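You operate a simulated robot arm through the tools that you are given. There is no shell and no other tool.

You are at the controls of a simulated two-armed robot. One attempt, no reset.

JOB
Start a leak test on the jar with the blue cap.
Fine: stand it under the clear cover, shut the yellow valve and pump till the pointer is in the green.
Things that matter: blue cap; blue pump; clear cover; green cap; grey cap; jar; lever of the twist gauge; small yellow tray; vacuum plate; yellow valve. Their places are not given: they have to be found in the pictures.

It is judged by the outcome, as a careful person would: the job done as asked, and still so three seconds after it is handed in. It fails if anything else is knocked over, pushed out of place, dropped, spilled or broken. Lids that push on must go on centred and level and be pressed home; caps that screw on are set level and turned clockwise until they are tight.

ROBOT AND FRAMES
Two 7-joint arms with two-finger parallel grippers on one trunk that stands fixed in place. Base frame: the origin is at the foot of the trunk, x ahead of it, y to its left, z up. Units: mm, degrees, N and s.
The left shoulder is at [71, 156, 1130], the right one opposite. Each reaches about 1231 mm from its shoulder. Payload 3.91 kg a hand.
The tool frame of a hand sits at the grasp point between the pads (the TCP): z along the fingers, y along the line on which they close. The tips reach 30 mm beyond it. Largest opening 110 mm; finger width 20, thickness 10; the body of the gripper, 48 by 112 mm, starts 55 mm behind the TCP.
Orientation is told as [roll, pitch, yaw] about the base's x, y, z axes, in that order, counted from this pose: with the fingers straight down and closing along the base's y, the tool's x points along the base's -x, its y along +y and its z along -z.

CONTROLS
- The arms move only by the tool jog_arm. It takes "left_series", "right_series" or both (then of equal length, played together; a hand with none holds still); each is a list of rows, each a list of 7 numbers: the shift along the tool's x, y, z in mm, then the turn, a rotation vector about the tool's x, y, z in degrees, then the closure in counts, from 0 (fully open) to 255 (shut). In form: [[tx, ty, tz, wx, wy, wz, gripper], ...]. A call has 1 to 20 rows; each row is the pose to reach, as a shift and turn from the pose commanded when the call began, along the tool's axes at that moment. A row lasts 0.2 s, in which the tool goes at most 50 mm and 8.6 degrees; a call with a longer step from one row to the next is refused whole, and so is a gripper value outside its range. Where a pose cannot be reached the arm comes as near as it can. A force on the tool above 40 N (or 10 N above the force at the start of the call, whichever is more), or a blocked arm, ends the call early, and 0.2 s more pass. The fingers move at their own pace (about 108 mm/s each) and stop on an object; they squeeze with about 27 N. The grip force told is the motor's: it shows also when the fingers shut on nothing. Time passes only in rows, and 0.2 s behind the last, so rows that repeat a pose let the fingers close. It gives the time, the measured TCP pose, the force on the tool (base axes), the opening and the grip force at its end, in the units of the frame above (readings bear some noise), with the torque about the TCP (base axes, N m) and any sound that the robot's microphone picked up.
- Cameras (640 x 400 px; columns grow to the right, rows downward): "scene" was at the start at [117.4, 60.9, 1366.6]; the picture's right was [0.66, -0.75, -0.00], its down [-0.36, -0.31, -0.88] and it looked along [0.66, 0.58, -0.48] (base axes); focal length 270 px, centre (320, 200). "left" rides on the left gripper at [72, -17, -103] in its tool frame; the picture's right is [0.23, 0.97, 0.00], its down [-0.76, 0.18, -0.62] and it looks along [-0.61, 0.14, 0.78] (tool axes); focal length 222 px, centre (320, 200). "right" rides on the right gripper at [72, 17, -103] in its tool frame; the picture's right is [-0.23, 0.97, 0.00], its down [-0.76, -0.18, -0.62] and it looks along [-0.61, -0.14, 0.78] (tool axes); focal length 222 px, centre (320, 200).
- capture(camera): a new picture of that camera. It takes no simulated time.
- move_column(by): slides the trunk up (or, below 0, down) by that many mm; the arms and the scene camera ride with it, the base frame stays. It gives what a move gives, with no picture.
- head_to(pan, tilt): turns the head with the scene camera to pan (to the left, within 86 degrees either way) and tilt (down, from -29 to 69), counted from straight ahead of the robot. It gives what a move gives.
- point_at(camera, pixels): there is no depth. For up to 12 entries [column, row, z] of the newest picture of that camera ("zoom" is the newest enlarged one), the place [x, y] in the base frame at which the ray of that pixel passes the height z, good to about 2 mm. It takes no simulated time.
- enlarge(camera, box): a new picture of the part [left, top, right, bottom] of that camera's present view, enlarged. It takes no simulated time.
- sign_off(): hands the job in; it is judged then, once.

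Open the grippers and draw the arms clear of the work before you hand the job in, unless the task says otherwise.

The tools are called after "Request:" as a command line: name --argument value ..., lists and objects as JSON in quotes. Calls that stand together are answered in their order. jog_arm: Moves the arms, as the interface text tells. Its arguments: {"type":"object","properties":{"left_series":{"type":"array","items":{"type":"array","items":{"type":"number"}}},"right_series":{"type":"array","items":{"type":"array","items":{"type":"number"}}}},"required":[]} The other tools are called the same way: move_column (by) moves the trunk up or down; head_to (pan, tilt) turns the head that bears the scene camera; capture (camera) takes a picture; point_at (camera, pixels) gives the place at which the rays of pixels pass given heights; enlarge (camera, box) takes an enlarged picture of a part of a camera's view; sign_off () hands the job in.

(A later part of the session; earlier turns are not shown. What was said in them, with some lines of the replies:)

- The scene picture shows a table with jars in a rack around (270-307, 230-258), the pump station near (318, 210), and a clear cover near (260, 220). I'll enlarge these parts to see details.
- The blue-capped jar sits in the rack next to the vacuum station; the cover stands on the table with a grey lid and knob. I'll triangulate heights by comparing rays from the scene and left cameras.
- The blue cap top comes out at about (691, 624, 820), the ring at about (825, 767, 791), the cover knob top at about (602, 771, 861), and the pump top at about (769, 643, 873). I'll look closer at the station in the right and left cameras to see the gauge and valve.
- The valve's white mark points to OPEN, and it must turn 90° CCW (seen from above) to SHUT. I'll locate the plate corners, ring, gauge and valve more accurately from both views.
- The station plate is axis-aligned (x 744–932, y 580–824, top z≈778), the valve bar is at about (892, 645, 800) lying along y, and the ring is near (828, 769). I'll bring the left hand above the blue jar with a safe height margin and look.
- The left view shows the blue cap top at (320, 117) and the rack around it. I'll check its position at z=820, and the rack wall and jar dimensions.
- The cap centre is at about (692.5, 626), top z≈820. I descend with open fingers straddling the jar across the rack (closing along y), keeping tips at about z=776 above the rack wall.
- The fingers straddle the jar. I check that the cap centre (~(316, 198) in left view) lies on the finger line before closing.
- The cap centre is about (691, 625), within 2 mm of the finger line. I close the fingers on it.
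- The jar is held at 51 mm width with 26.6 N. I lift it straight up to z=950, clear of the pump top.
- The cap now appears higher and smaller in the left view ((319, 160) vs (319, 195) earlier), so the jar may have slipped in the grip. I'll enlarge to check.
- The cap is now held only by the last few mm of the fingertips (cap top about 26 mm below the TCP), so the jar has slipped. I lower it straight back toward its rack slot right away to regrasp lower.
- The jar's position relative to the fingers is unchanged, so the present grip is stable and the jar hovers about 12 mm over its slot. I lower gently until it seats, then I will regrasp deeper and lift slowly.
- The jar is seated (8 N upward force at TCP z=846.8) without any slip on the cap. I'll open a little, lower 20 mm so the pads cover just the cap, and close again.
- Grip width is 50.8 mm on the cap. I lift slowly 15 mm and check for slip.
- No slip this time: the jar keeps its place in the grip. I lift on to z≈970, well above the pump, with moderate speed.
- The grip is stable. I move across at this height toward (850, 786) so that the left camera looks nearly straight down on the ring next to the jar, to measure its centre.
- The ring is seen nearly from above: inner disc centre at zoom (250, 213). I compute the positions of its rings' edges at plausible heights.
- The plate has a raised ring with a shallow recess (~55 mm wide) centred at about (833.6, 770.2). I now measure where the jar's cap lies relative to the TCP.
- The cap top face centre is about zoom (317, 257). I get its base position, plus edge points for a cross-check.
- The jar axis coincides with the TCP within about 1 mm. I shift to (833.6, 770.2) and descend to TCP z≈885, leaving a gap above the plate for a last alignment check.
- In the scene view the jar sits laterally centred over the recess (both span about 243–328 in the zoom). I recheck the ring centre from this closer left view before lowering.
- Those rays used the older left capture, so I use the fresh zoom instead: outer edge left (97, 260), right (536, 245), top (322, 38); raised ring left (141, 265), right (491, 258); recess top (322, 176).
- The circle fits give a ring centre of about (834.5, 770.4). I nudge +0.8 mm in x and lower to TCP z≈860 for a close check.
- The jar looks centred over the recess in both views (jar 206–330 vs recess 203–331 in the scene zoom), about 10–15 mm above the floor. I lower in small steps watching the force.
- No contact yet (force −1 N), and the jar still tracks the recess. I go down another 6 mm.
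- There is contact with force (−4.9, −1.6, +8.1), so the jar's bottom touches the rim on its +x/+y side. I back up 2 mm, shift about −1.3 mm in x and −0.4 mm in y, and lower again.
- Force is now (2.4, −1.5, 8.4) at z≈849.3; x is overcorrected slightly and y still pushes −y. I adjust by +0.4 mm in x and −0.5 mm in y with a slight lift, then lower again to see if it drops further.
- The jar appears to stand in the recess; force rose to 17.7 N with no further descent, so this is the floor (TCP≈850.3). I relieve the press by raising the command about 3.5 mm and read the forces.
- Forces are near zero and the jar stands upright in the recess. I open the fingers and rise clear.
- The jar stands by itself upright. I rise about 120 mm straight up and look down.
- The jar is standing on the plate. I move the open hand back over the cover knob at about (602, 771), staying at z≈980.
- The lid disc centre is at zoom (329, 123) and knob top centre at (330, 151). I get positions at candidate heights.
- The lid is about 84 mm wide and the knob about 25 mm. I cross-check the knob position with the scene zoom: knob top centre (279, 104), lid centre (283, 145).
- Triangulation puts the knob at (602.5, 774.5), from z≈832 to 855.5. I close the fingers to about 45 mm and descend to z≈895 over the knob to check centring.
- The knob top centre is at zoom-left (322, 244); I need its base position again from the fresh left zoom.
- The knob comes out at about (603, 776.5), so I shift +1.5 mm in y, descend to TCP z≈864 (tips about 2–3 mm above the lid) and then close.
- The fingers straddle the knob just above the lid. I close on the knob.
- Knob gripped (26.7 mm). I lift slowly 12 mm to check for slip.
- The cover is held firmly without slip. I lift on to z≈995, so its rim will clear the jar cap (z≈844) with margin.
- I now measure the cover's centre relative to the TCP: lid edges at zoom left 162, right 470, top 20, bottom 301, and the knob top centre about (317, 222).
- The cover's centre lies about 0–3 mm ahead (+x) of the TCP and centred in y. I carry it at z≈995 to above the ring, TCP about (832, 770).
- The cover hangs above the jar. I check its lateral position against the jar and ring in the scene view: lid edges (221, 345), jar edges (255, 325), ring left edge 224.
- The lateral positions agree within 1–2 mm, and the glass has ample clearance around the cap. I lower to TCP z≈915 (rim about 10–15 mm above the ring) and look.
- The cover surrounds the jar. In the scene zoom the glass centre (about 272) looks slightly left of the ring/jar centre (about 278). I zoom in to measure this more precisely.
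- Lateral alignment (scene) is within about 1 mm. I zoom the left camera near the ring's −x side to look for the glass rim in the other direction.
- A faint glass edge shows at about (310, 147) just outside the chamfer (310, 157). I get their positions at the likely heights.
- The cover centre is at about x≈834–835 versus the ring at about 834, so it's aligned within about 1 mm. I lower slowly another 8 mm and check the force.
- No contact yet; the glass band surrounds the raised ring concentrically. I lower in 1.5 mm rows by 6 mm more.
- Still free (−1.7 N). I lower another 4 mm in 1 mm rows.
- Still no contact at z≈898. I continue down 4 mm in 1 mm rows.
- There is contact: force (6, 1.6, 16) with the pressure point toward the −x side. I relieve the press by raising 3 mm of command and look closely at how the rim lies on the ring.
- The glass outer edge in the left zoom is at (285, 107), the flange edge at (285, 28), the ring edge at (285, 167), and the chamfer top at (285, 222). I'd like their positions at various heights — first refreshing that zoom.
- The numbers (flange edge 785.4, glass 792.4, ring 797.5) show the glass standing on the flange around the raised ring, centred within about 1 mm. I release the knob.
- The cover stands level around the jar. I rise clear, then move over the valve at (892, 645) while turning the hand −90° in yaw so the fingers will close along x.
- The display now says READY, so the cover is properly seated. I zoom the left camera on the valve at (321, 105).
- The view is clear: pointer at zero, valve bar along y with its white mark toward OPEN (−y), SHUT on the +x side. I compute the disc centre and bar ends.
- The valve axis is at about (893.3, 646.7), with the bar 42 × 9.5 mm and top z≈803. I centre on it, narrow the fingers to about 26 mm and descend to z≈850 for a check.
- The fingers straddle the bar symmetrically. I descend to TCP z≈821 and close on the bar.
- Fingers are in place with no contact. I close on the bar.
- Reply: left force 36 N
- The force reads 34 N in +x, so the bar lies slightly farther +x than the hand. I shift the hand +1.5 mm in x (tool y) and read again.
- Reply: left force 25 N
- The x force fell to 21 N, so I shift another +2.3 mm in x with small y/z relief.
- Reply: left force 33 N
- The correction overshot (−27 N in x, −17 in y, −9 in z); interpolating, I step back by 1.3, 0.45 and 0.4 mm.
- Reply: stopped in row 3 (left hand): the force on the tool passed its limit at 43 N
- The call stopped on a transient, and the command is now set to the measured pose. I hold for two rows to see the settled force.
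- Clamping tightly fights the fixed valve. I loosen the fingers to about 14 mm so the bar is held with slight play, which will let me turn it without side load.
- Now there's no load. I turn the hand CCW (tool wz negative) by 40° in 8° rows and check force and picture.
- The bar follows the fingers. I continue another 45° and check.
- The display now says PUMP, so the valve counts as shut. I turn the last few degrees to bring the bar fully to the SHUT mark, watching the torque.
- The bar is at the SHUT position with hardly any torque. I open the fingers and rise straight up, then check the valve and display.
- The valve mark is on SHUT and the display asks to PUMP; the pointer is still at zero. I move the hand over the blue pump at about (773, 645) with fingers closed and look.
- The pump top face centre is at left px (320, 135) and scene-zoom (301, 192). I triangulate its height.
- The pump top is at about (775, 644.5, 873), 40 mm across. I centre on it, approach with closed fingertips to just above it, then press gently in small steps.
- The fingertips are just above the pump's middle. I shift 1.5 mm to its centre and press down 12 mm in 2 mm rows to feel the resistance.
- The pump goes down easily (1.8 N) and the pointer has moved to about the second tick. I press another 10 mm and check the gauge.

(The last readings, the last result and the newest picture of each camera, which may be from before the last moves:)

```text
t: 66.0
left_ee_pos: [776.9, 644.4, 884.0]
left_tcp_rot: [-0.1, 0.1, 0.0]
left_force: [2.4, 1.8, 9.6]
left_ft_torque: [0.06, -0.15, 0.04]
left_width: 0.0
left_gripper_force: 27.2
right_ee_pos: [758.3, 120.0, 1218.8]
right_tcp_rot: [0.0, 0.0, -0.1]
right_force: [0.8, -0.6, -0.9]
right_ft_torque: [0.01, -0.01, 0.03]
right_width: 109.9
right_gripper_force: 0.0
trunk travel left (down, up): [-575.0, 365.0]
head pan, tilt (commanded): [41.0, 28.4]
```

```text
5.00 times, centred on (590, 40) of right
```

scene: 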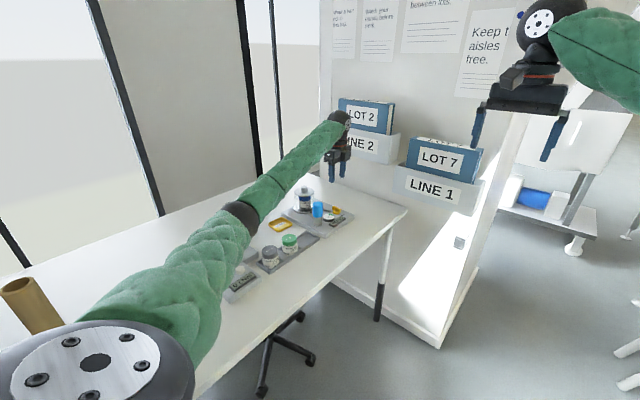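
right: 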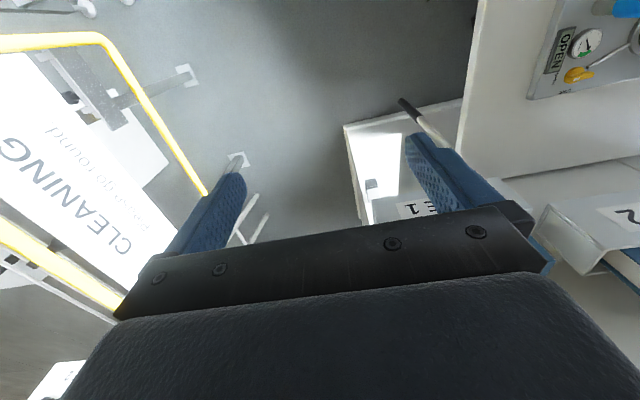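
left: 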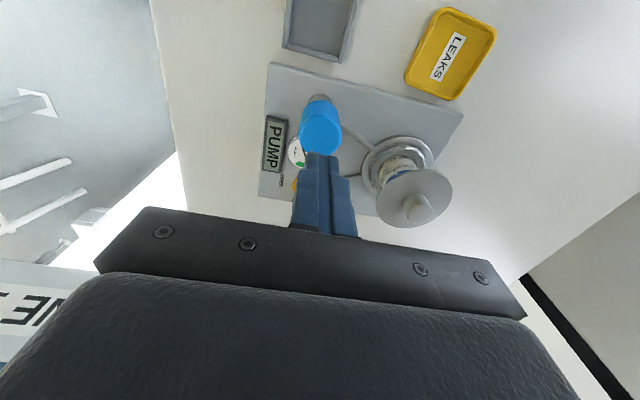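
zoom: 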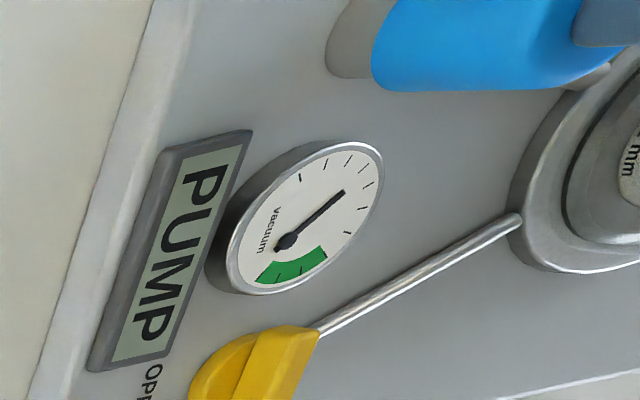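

The force rises to 9.6 N near the bottom of the stroke and the pointer is at about tick 2.5. I raise the hand to let the plunger return and see whether the pointer holds.

Request:
jog_arm --left_series '[[0, 0, -6, 0, 0, 0, 255], [0, 0, -13, 0, 0, 0, 255], [0, 0, -20, 0, 0, 0, 255], [0, 0, -25, 0, 0, 0, 255], [0, 0, -25, 0, 0, 0, 255]]'

Request:
enlarge --camera "scene" --box '[290, 180, 350, 230]'

Request:
enlarge --camera "right" --box '[540, 0, 640, 80]'

```text
t: 67.2
left_ee_pos: [775.9, 645.6, 909.1]
left_tcp_rot: [-0.1, 0.3, 0.0]
left_force: [-0.8, 0.4, -0.7]
left_ft_torque: [-0.05, -0.01, -0.04]
left_width: 0.0
left_gripper_force: 27.3
right_ee_pos: [760.6, 120.6, 1218.9]
right_tcp_rot: [0.0, 0.1, 0.0]
right_force: [-0.6, -0.3, 1.1]
right_ft_torque: [0.02, 0.0, 0.0]
right_width: 110.0
right_gripper_force: 0.2
trunk travel left (down, up): [-575.0, 365.0]
head pan, tilt (commanded): [41.0, 28.4]
```

```text
8.00 times, centred on (320, 205) of scene
```

zoom: 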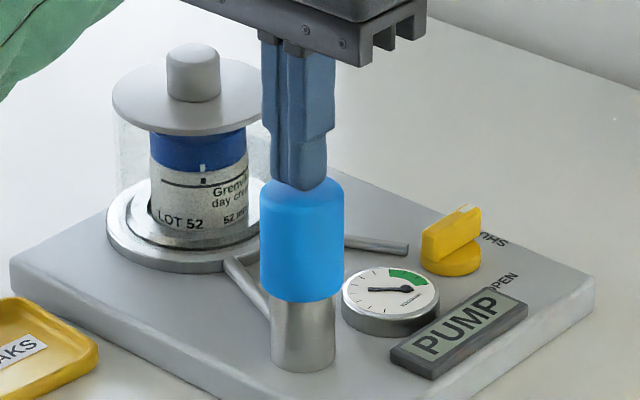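

```text
5.00 times, centred on (590, 40) of right
```

zoom: 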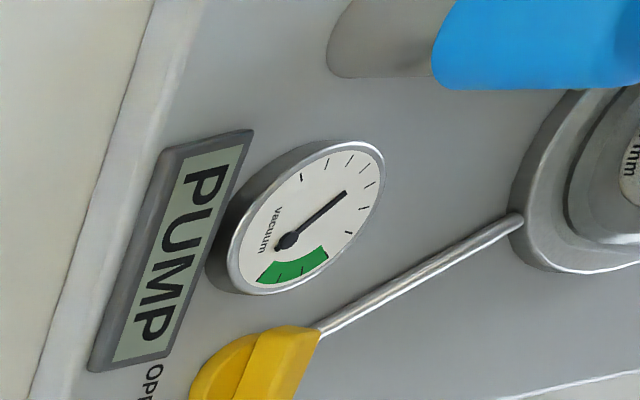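

The plunger came back up and the pointer holds. I zoom closer on the gauge to count ticks.

Request:
enlarge --camera "right" --box '[580, 25, 620, 60]'

Request:
enlarge --camera "scene" --box '[330, 208, 348, 226]'

```text
11.43 times, centred on (600, 42) of right
```

zoom: 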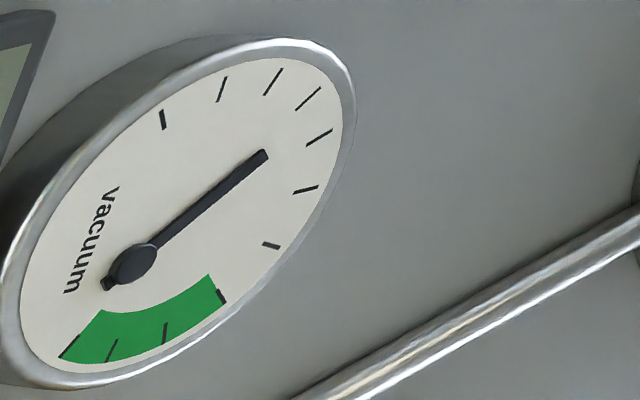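

```text
16.00 times, centred on (339, 217) of scene
```

zoom: 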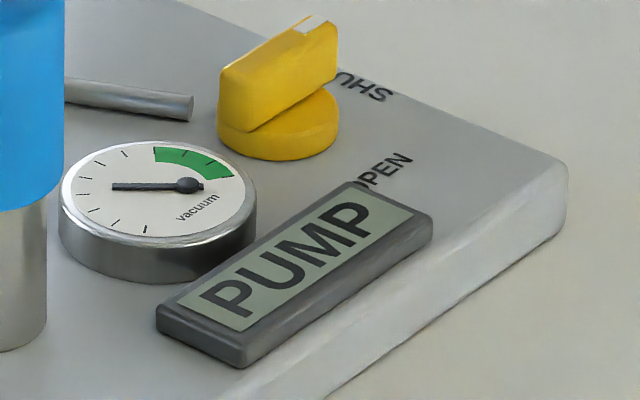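

One stroke brought the pointer from 0 to about tick 3.4 (green spans ticks 7–10), rising in proportion to travel. I do a second full stroke the same way and check.

Request:
jog_arm --left_series '[[0, 0, 3, 0, 0, 0, 255], [0, 0, 6, 0, 0, 0, 255], [0, 0, 9, 0, 0, 0, 255], [0, 0, 12, 0, 0, 0, 255], [0, 0, 15, 0, 0, 0, 255], [0, 0, 18, 0, 0, 0, 255], [0, 0, 21, 0, 0, 0, 255], [0, 0, 23.5, 0, 0, 0, 255]]'

Request:
enlarge --camera "right" --box '[580, 25, 620, 60]'

Request:
enlarge --camera "scene" --box '[290, 180, 350, 230]'

```text
t: 69.0
left_ee_pos: [777.6, 646.0, 886.4]
left_tcp_rot: [-0.1, 0.2, 0.0]
left_force: [-1.5, -0.1, 2.7]
left_ft_torque: [-0.01, 0.04, 0.0]
left_width: 0.3
left_gripper_force: 27.4
right_ee_pos: [760.3, 120.5, 1219.0]
right_tcp_rot: [0.0, 0.0, 0.1]
right_force: [0.0, -0.1, 0.0]
right_ft_torque: [-0.01, -0.01, 0.01]
right_width: 110.0
right_gripper_force: 0.0
trunk travel left (down, up): [-575.0, 365.0]
head pan, tilt (commanded): [41.0, 28.4]
```

```text
11.43 times, centred on (600, 42) of right
```

zoom: 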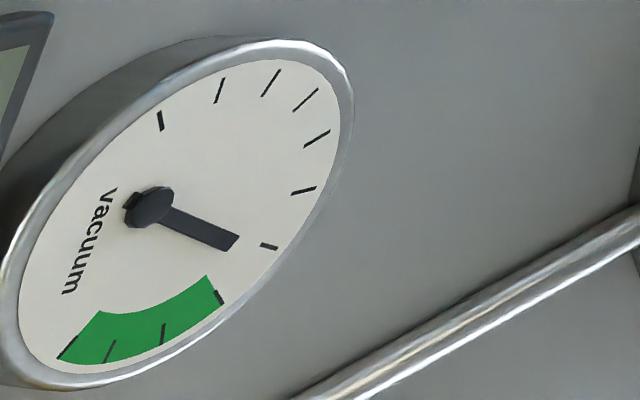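

```text
8.00 times, centred on (320, 205) of scene
```

zoom: 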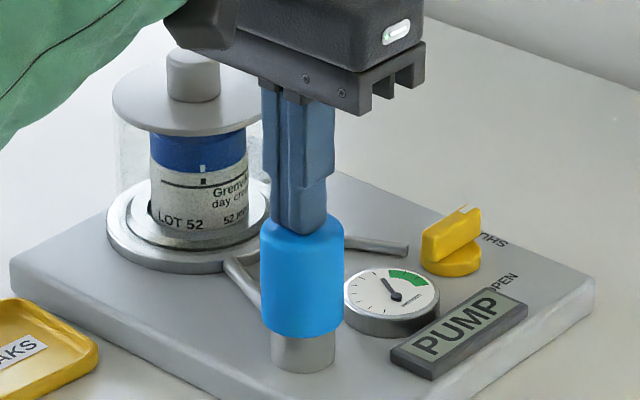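

The pointer is now at about tick 6. I raise to let the plunger return, then press a partial third stroke of about 12 mm and check.

Request:
jog_arm --left_series '[[0, 0, -6, 0, 0, 0, 255], [0, 0, -13, 0, 0, 0, 255], [0, 0, -20, 0, 0, 0, 255], [0, 0, -23.5, 0, 0, 0, 255], [0, 0, -23.5, 0, 0, 0, 255], [0, 0, -20, 0, 0, 0, 255], [0, 0, -17, 0, 0, 0, 255], [0, 0, -14, 0, 0, 0, 255], [0, 0, -11, 0, 0, 0, 255], [0, 0, -9, 0, 0, 0, 255]]'

Request:
enlarge --camera "right" --box '[580, 25, 620, 60]'

Request:
enlarge --camera "scene" --box '[290, 180, 350, 230]'

```text
t: 71.2
left_ee_pos: [774.6, 645.7, 894.3]
left_tcp_rot: [0.1, 0.3, -0.1]
left_force: [0.8, 0.1, 1.3]
left_ft_torque: [0.03, -0.06, -0.01]
left_width: 0.0
left_gripper_force: 27.1
right_ee_pos: [760.3, 120.7, 1219.2]
right_tcp_rot: [0.0, 0.0, 0.0]
right_force: [0.0, 0.5, -0.1]
right_ft_torque: [-0.02, 0.0, -0.03]
right_width: 110.4
right_gripper_force: 0.1
trunk travel left (down, up): [-575.0, 365.0]
head pan, tilt (commanded): [41.0, 28.4]
```

```text
11.43 times, centred on (600, 42) of right
```

zoom: 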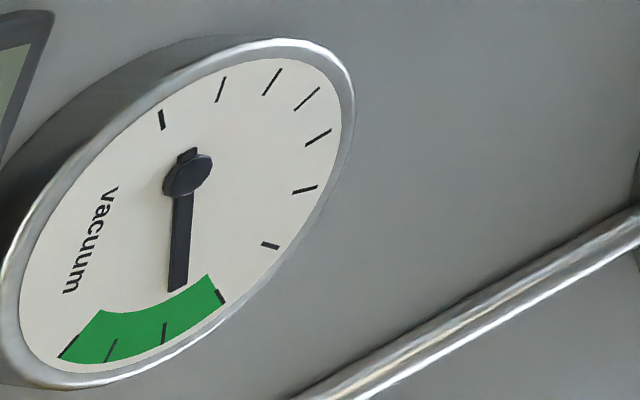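

```text
8.00 times, centred on (320, 205) of scene
```

zoom: 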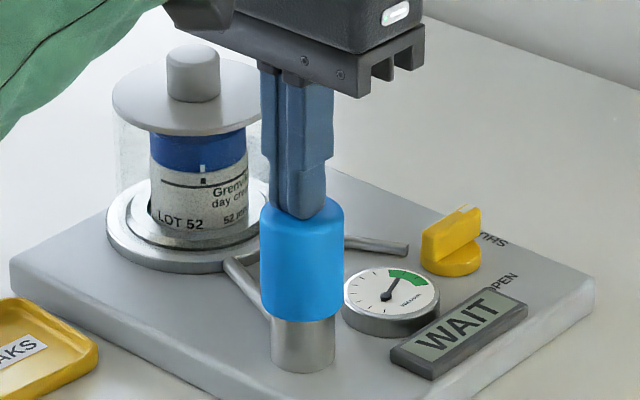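

The pointer is now at about tick 8, inside the green, and the display says WAIT. I lift the hand off the pump straight up and check that the pointer holds.

Request:
jog_arm --left_series '[[0, 0, -6, 0, 0, 0, 255], [0, 0, -14, 0, 0, 0, 255], [0, 0, -30, 0, 0, 0, 255], [0, 0, -55, 0, 0, 0, 255], [0, 0, -80, 0, 0, 0, 255], [0, 0, -100, 0, 0, 0, 200], [0, 0, -110, 0, 0, 0, 128]]'

Request:
enlarge --camera "right" --box '[580, 25, 620, 60]'

Request:
enlarge --camera "scene" --box '[290, 180, 350, 230]'

```text
t: 72.8
left_ee_pos: [777.2, 644.6, 1003.6]
left_tcp_rot: [-0.1, 0.3, -0.2]
left_force: [-0.6, 0.1, -0.3]
left_ft_torque: [-0.03, 0.01, -0.01]
left_width: 54.7
left_gripper_force: 0.1
right_ee_pos: [760.1, 120.8, 1218.6]
right_tcp_rot: [0.0, 0.0, 0.1]
right_force: [-0.8, -0.1, -0.2]
right_ft_torque: [0.01, -0.01, -0.01]
right_width: 110.0
right_gripper_force: 0.1
trunk travel left (down, up): [-575.0, 365.0]
head pan, tilt (commanded): [41.0, 28.4]
```

```text
11.43 times, centred on (600, 42) of right
```

zoom: 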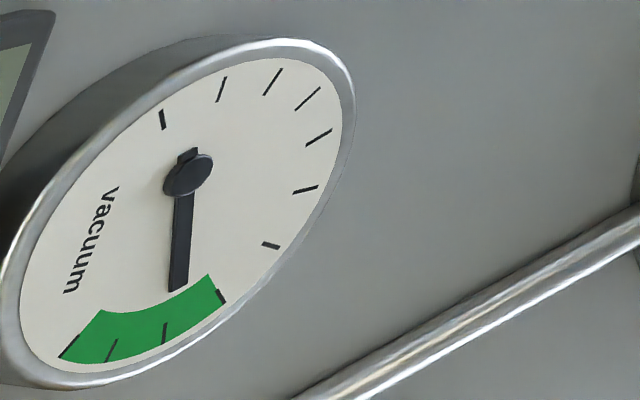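

```text
8.00 times, centred on (320, 205) of scene
```

zoom: 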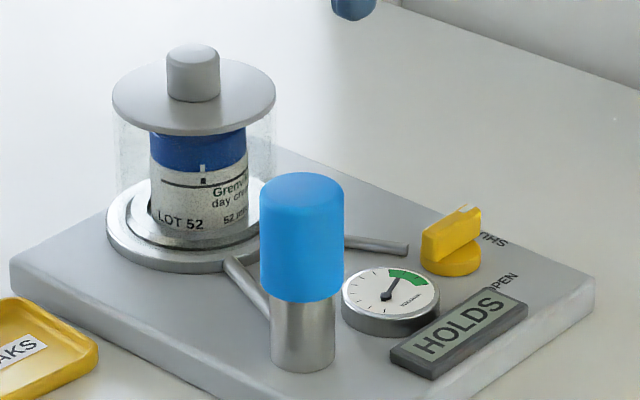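

The display reads HOLDS and the pointer stays in the green. I open the left gripper and draw the arm back to its starting area, clear of the work.

Request:
jog_arm --left_series '[[5, 0, -20, 0, 0, 0, 60], [25, 0, -50, 0, 0, 0, 0], [55, -2, -80, 0, 0, 0, 0], [90, -4, -105, 0, 0, 0, 0], [120, -6, -120, 0, 0, 0, 0], [145, -8, -125, 0, 0, 0, 0], [158, -9, -125, 0, 0, 0, 0], [160, -9, -125, 0, 0, 0, 0], [160, -9, -125, 0, 0, 0, 0]]'

Request:
capture --camera "scene"

Request:
enlarge --camera "right" --box '[580, 25, 620, 60]'

Request:
enlarge --camera "scene" --box '[230, 180, 350, 280]'

```text
t: 74.8
left_ee_pos: [615.8, 636.0, 1130.0]
left_tcp_rot: [0.0, 0.2, 0.0]
left_force: [-0.4, 0.5, 0.7]
left_ft_torque: [0.01, -0.02, 0.01]
left_width: 109.9
left_gripper_force: 0.0
right_ee_pos: [759.4, 120.8, 1218.6]
right_tcp_rot: [-0.1, 0.0, 0.0]
right_force: [1.0, -0.1, 0.2]
right_ft_torque: [0.0, -0.02, 0.01]
right_width: 110.1
right_gripper_force: 0.0
trunk travel left (down, up): [-575.0, 365.0]
head pan, tilt (commanded): [41.0, 28.4]
```

```text
taken
```

scene: 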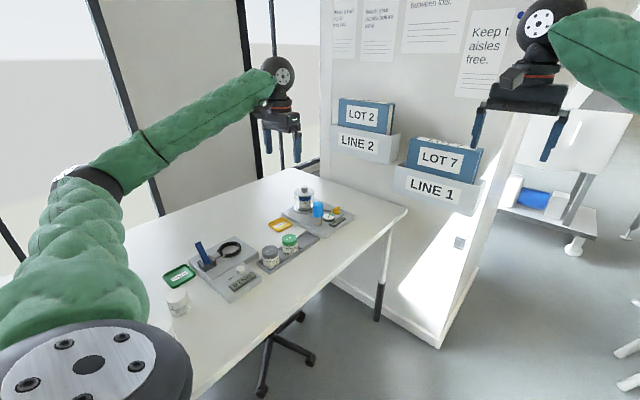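

```text
11.43 times, centred on (600, 42) of right
```

zoom: 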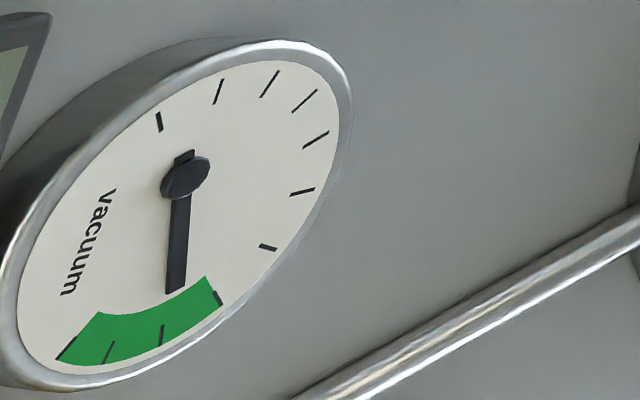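

```text
4.00 times, centred on (290, 230) of scene
```

zoom: 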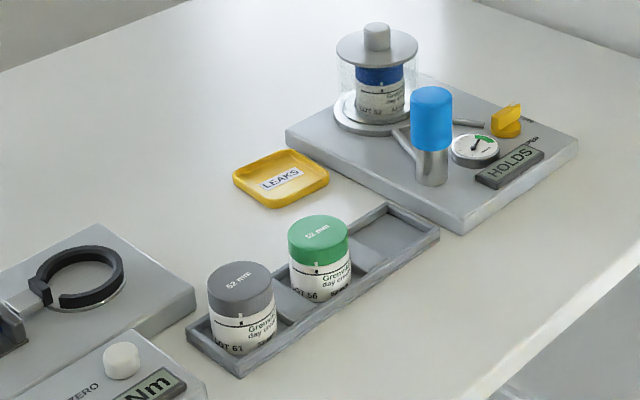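

The pointer holds in the green (about tick 8) and the display still reads HOLDS. The jar stands under the cover with the valve shut, and everything else is in place. Both arms are clear with open grippers, so I hand the job in.

Request:
sign_off

```text
The job is handed in.
```

The leak test on the blue-capped jar is running. The jar stands under the clear cover on the vacuum plate, the yellow valve is shut, and the pointer sits inside the green at about tick 8 (the green runs from 7 to 10).

After I lifted off the pump, the pointer stayed put for about 3.5 seconds, and the station display went from WAIT to HOLDS.

The jar slipped in the grip on my first lift. I set it back in the rack and regripped it by the cap; it did not fall. In the last pictures nothing else had been knocked or moved, and both arms were clear with their grippers open when I handed the job in.
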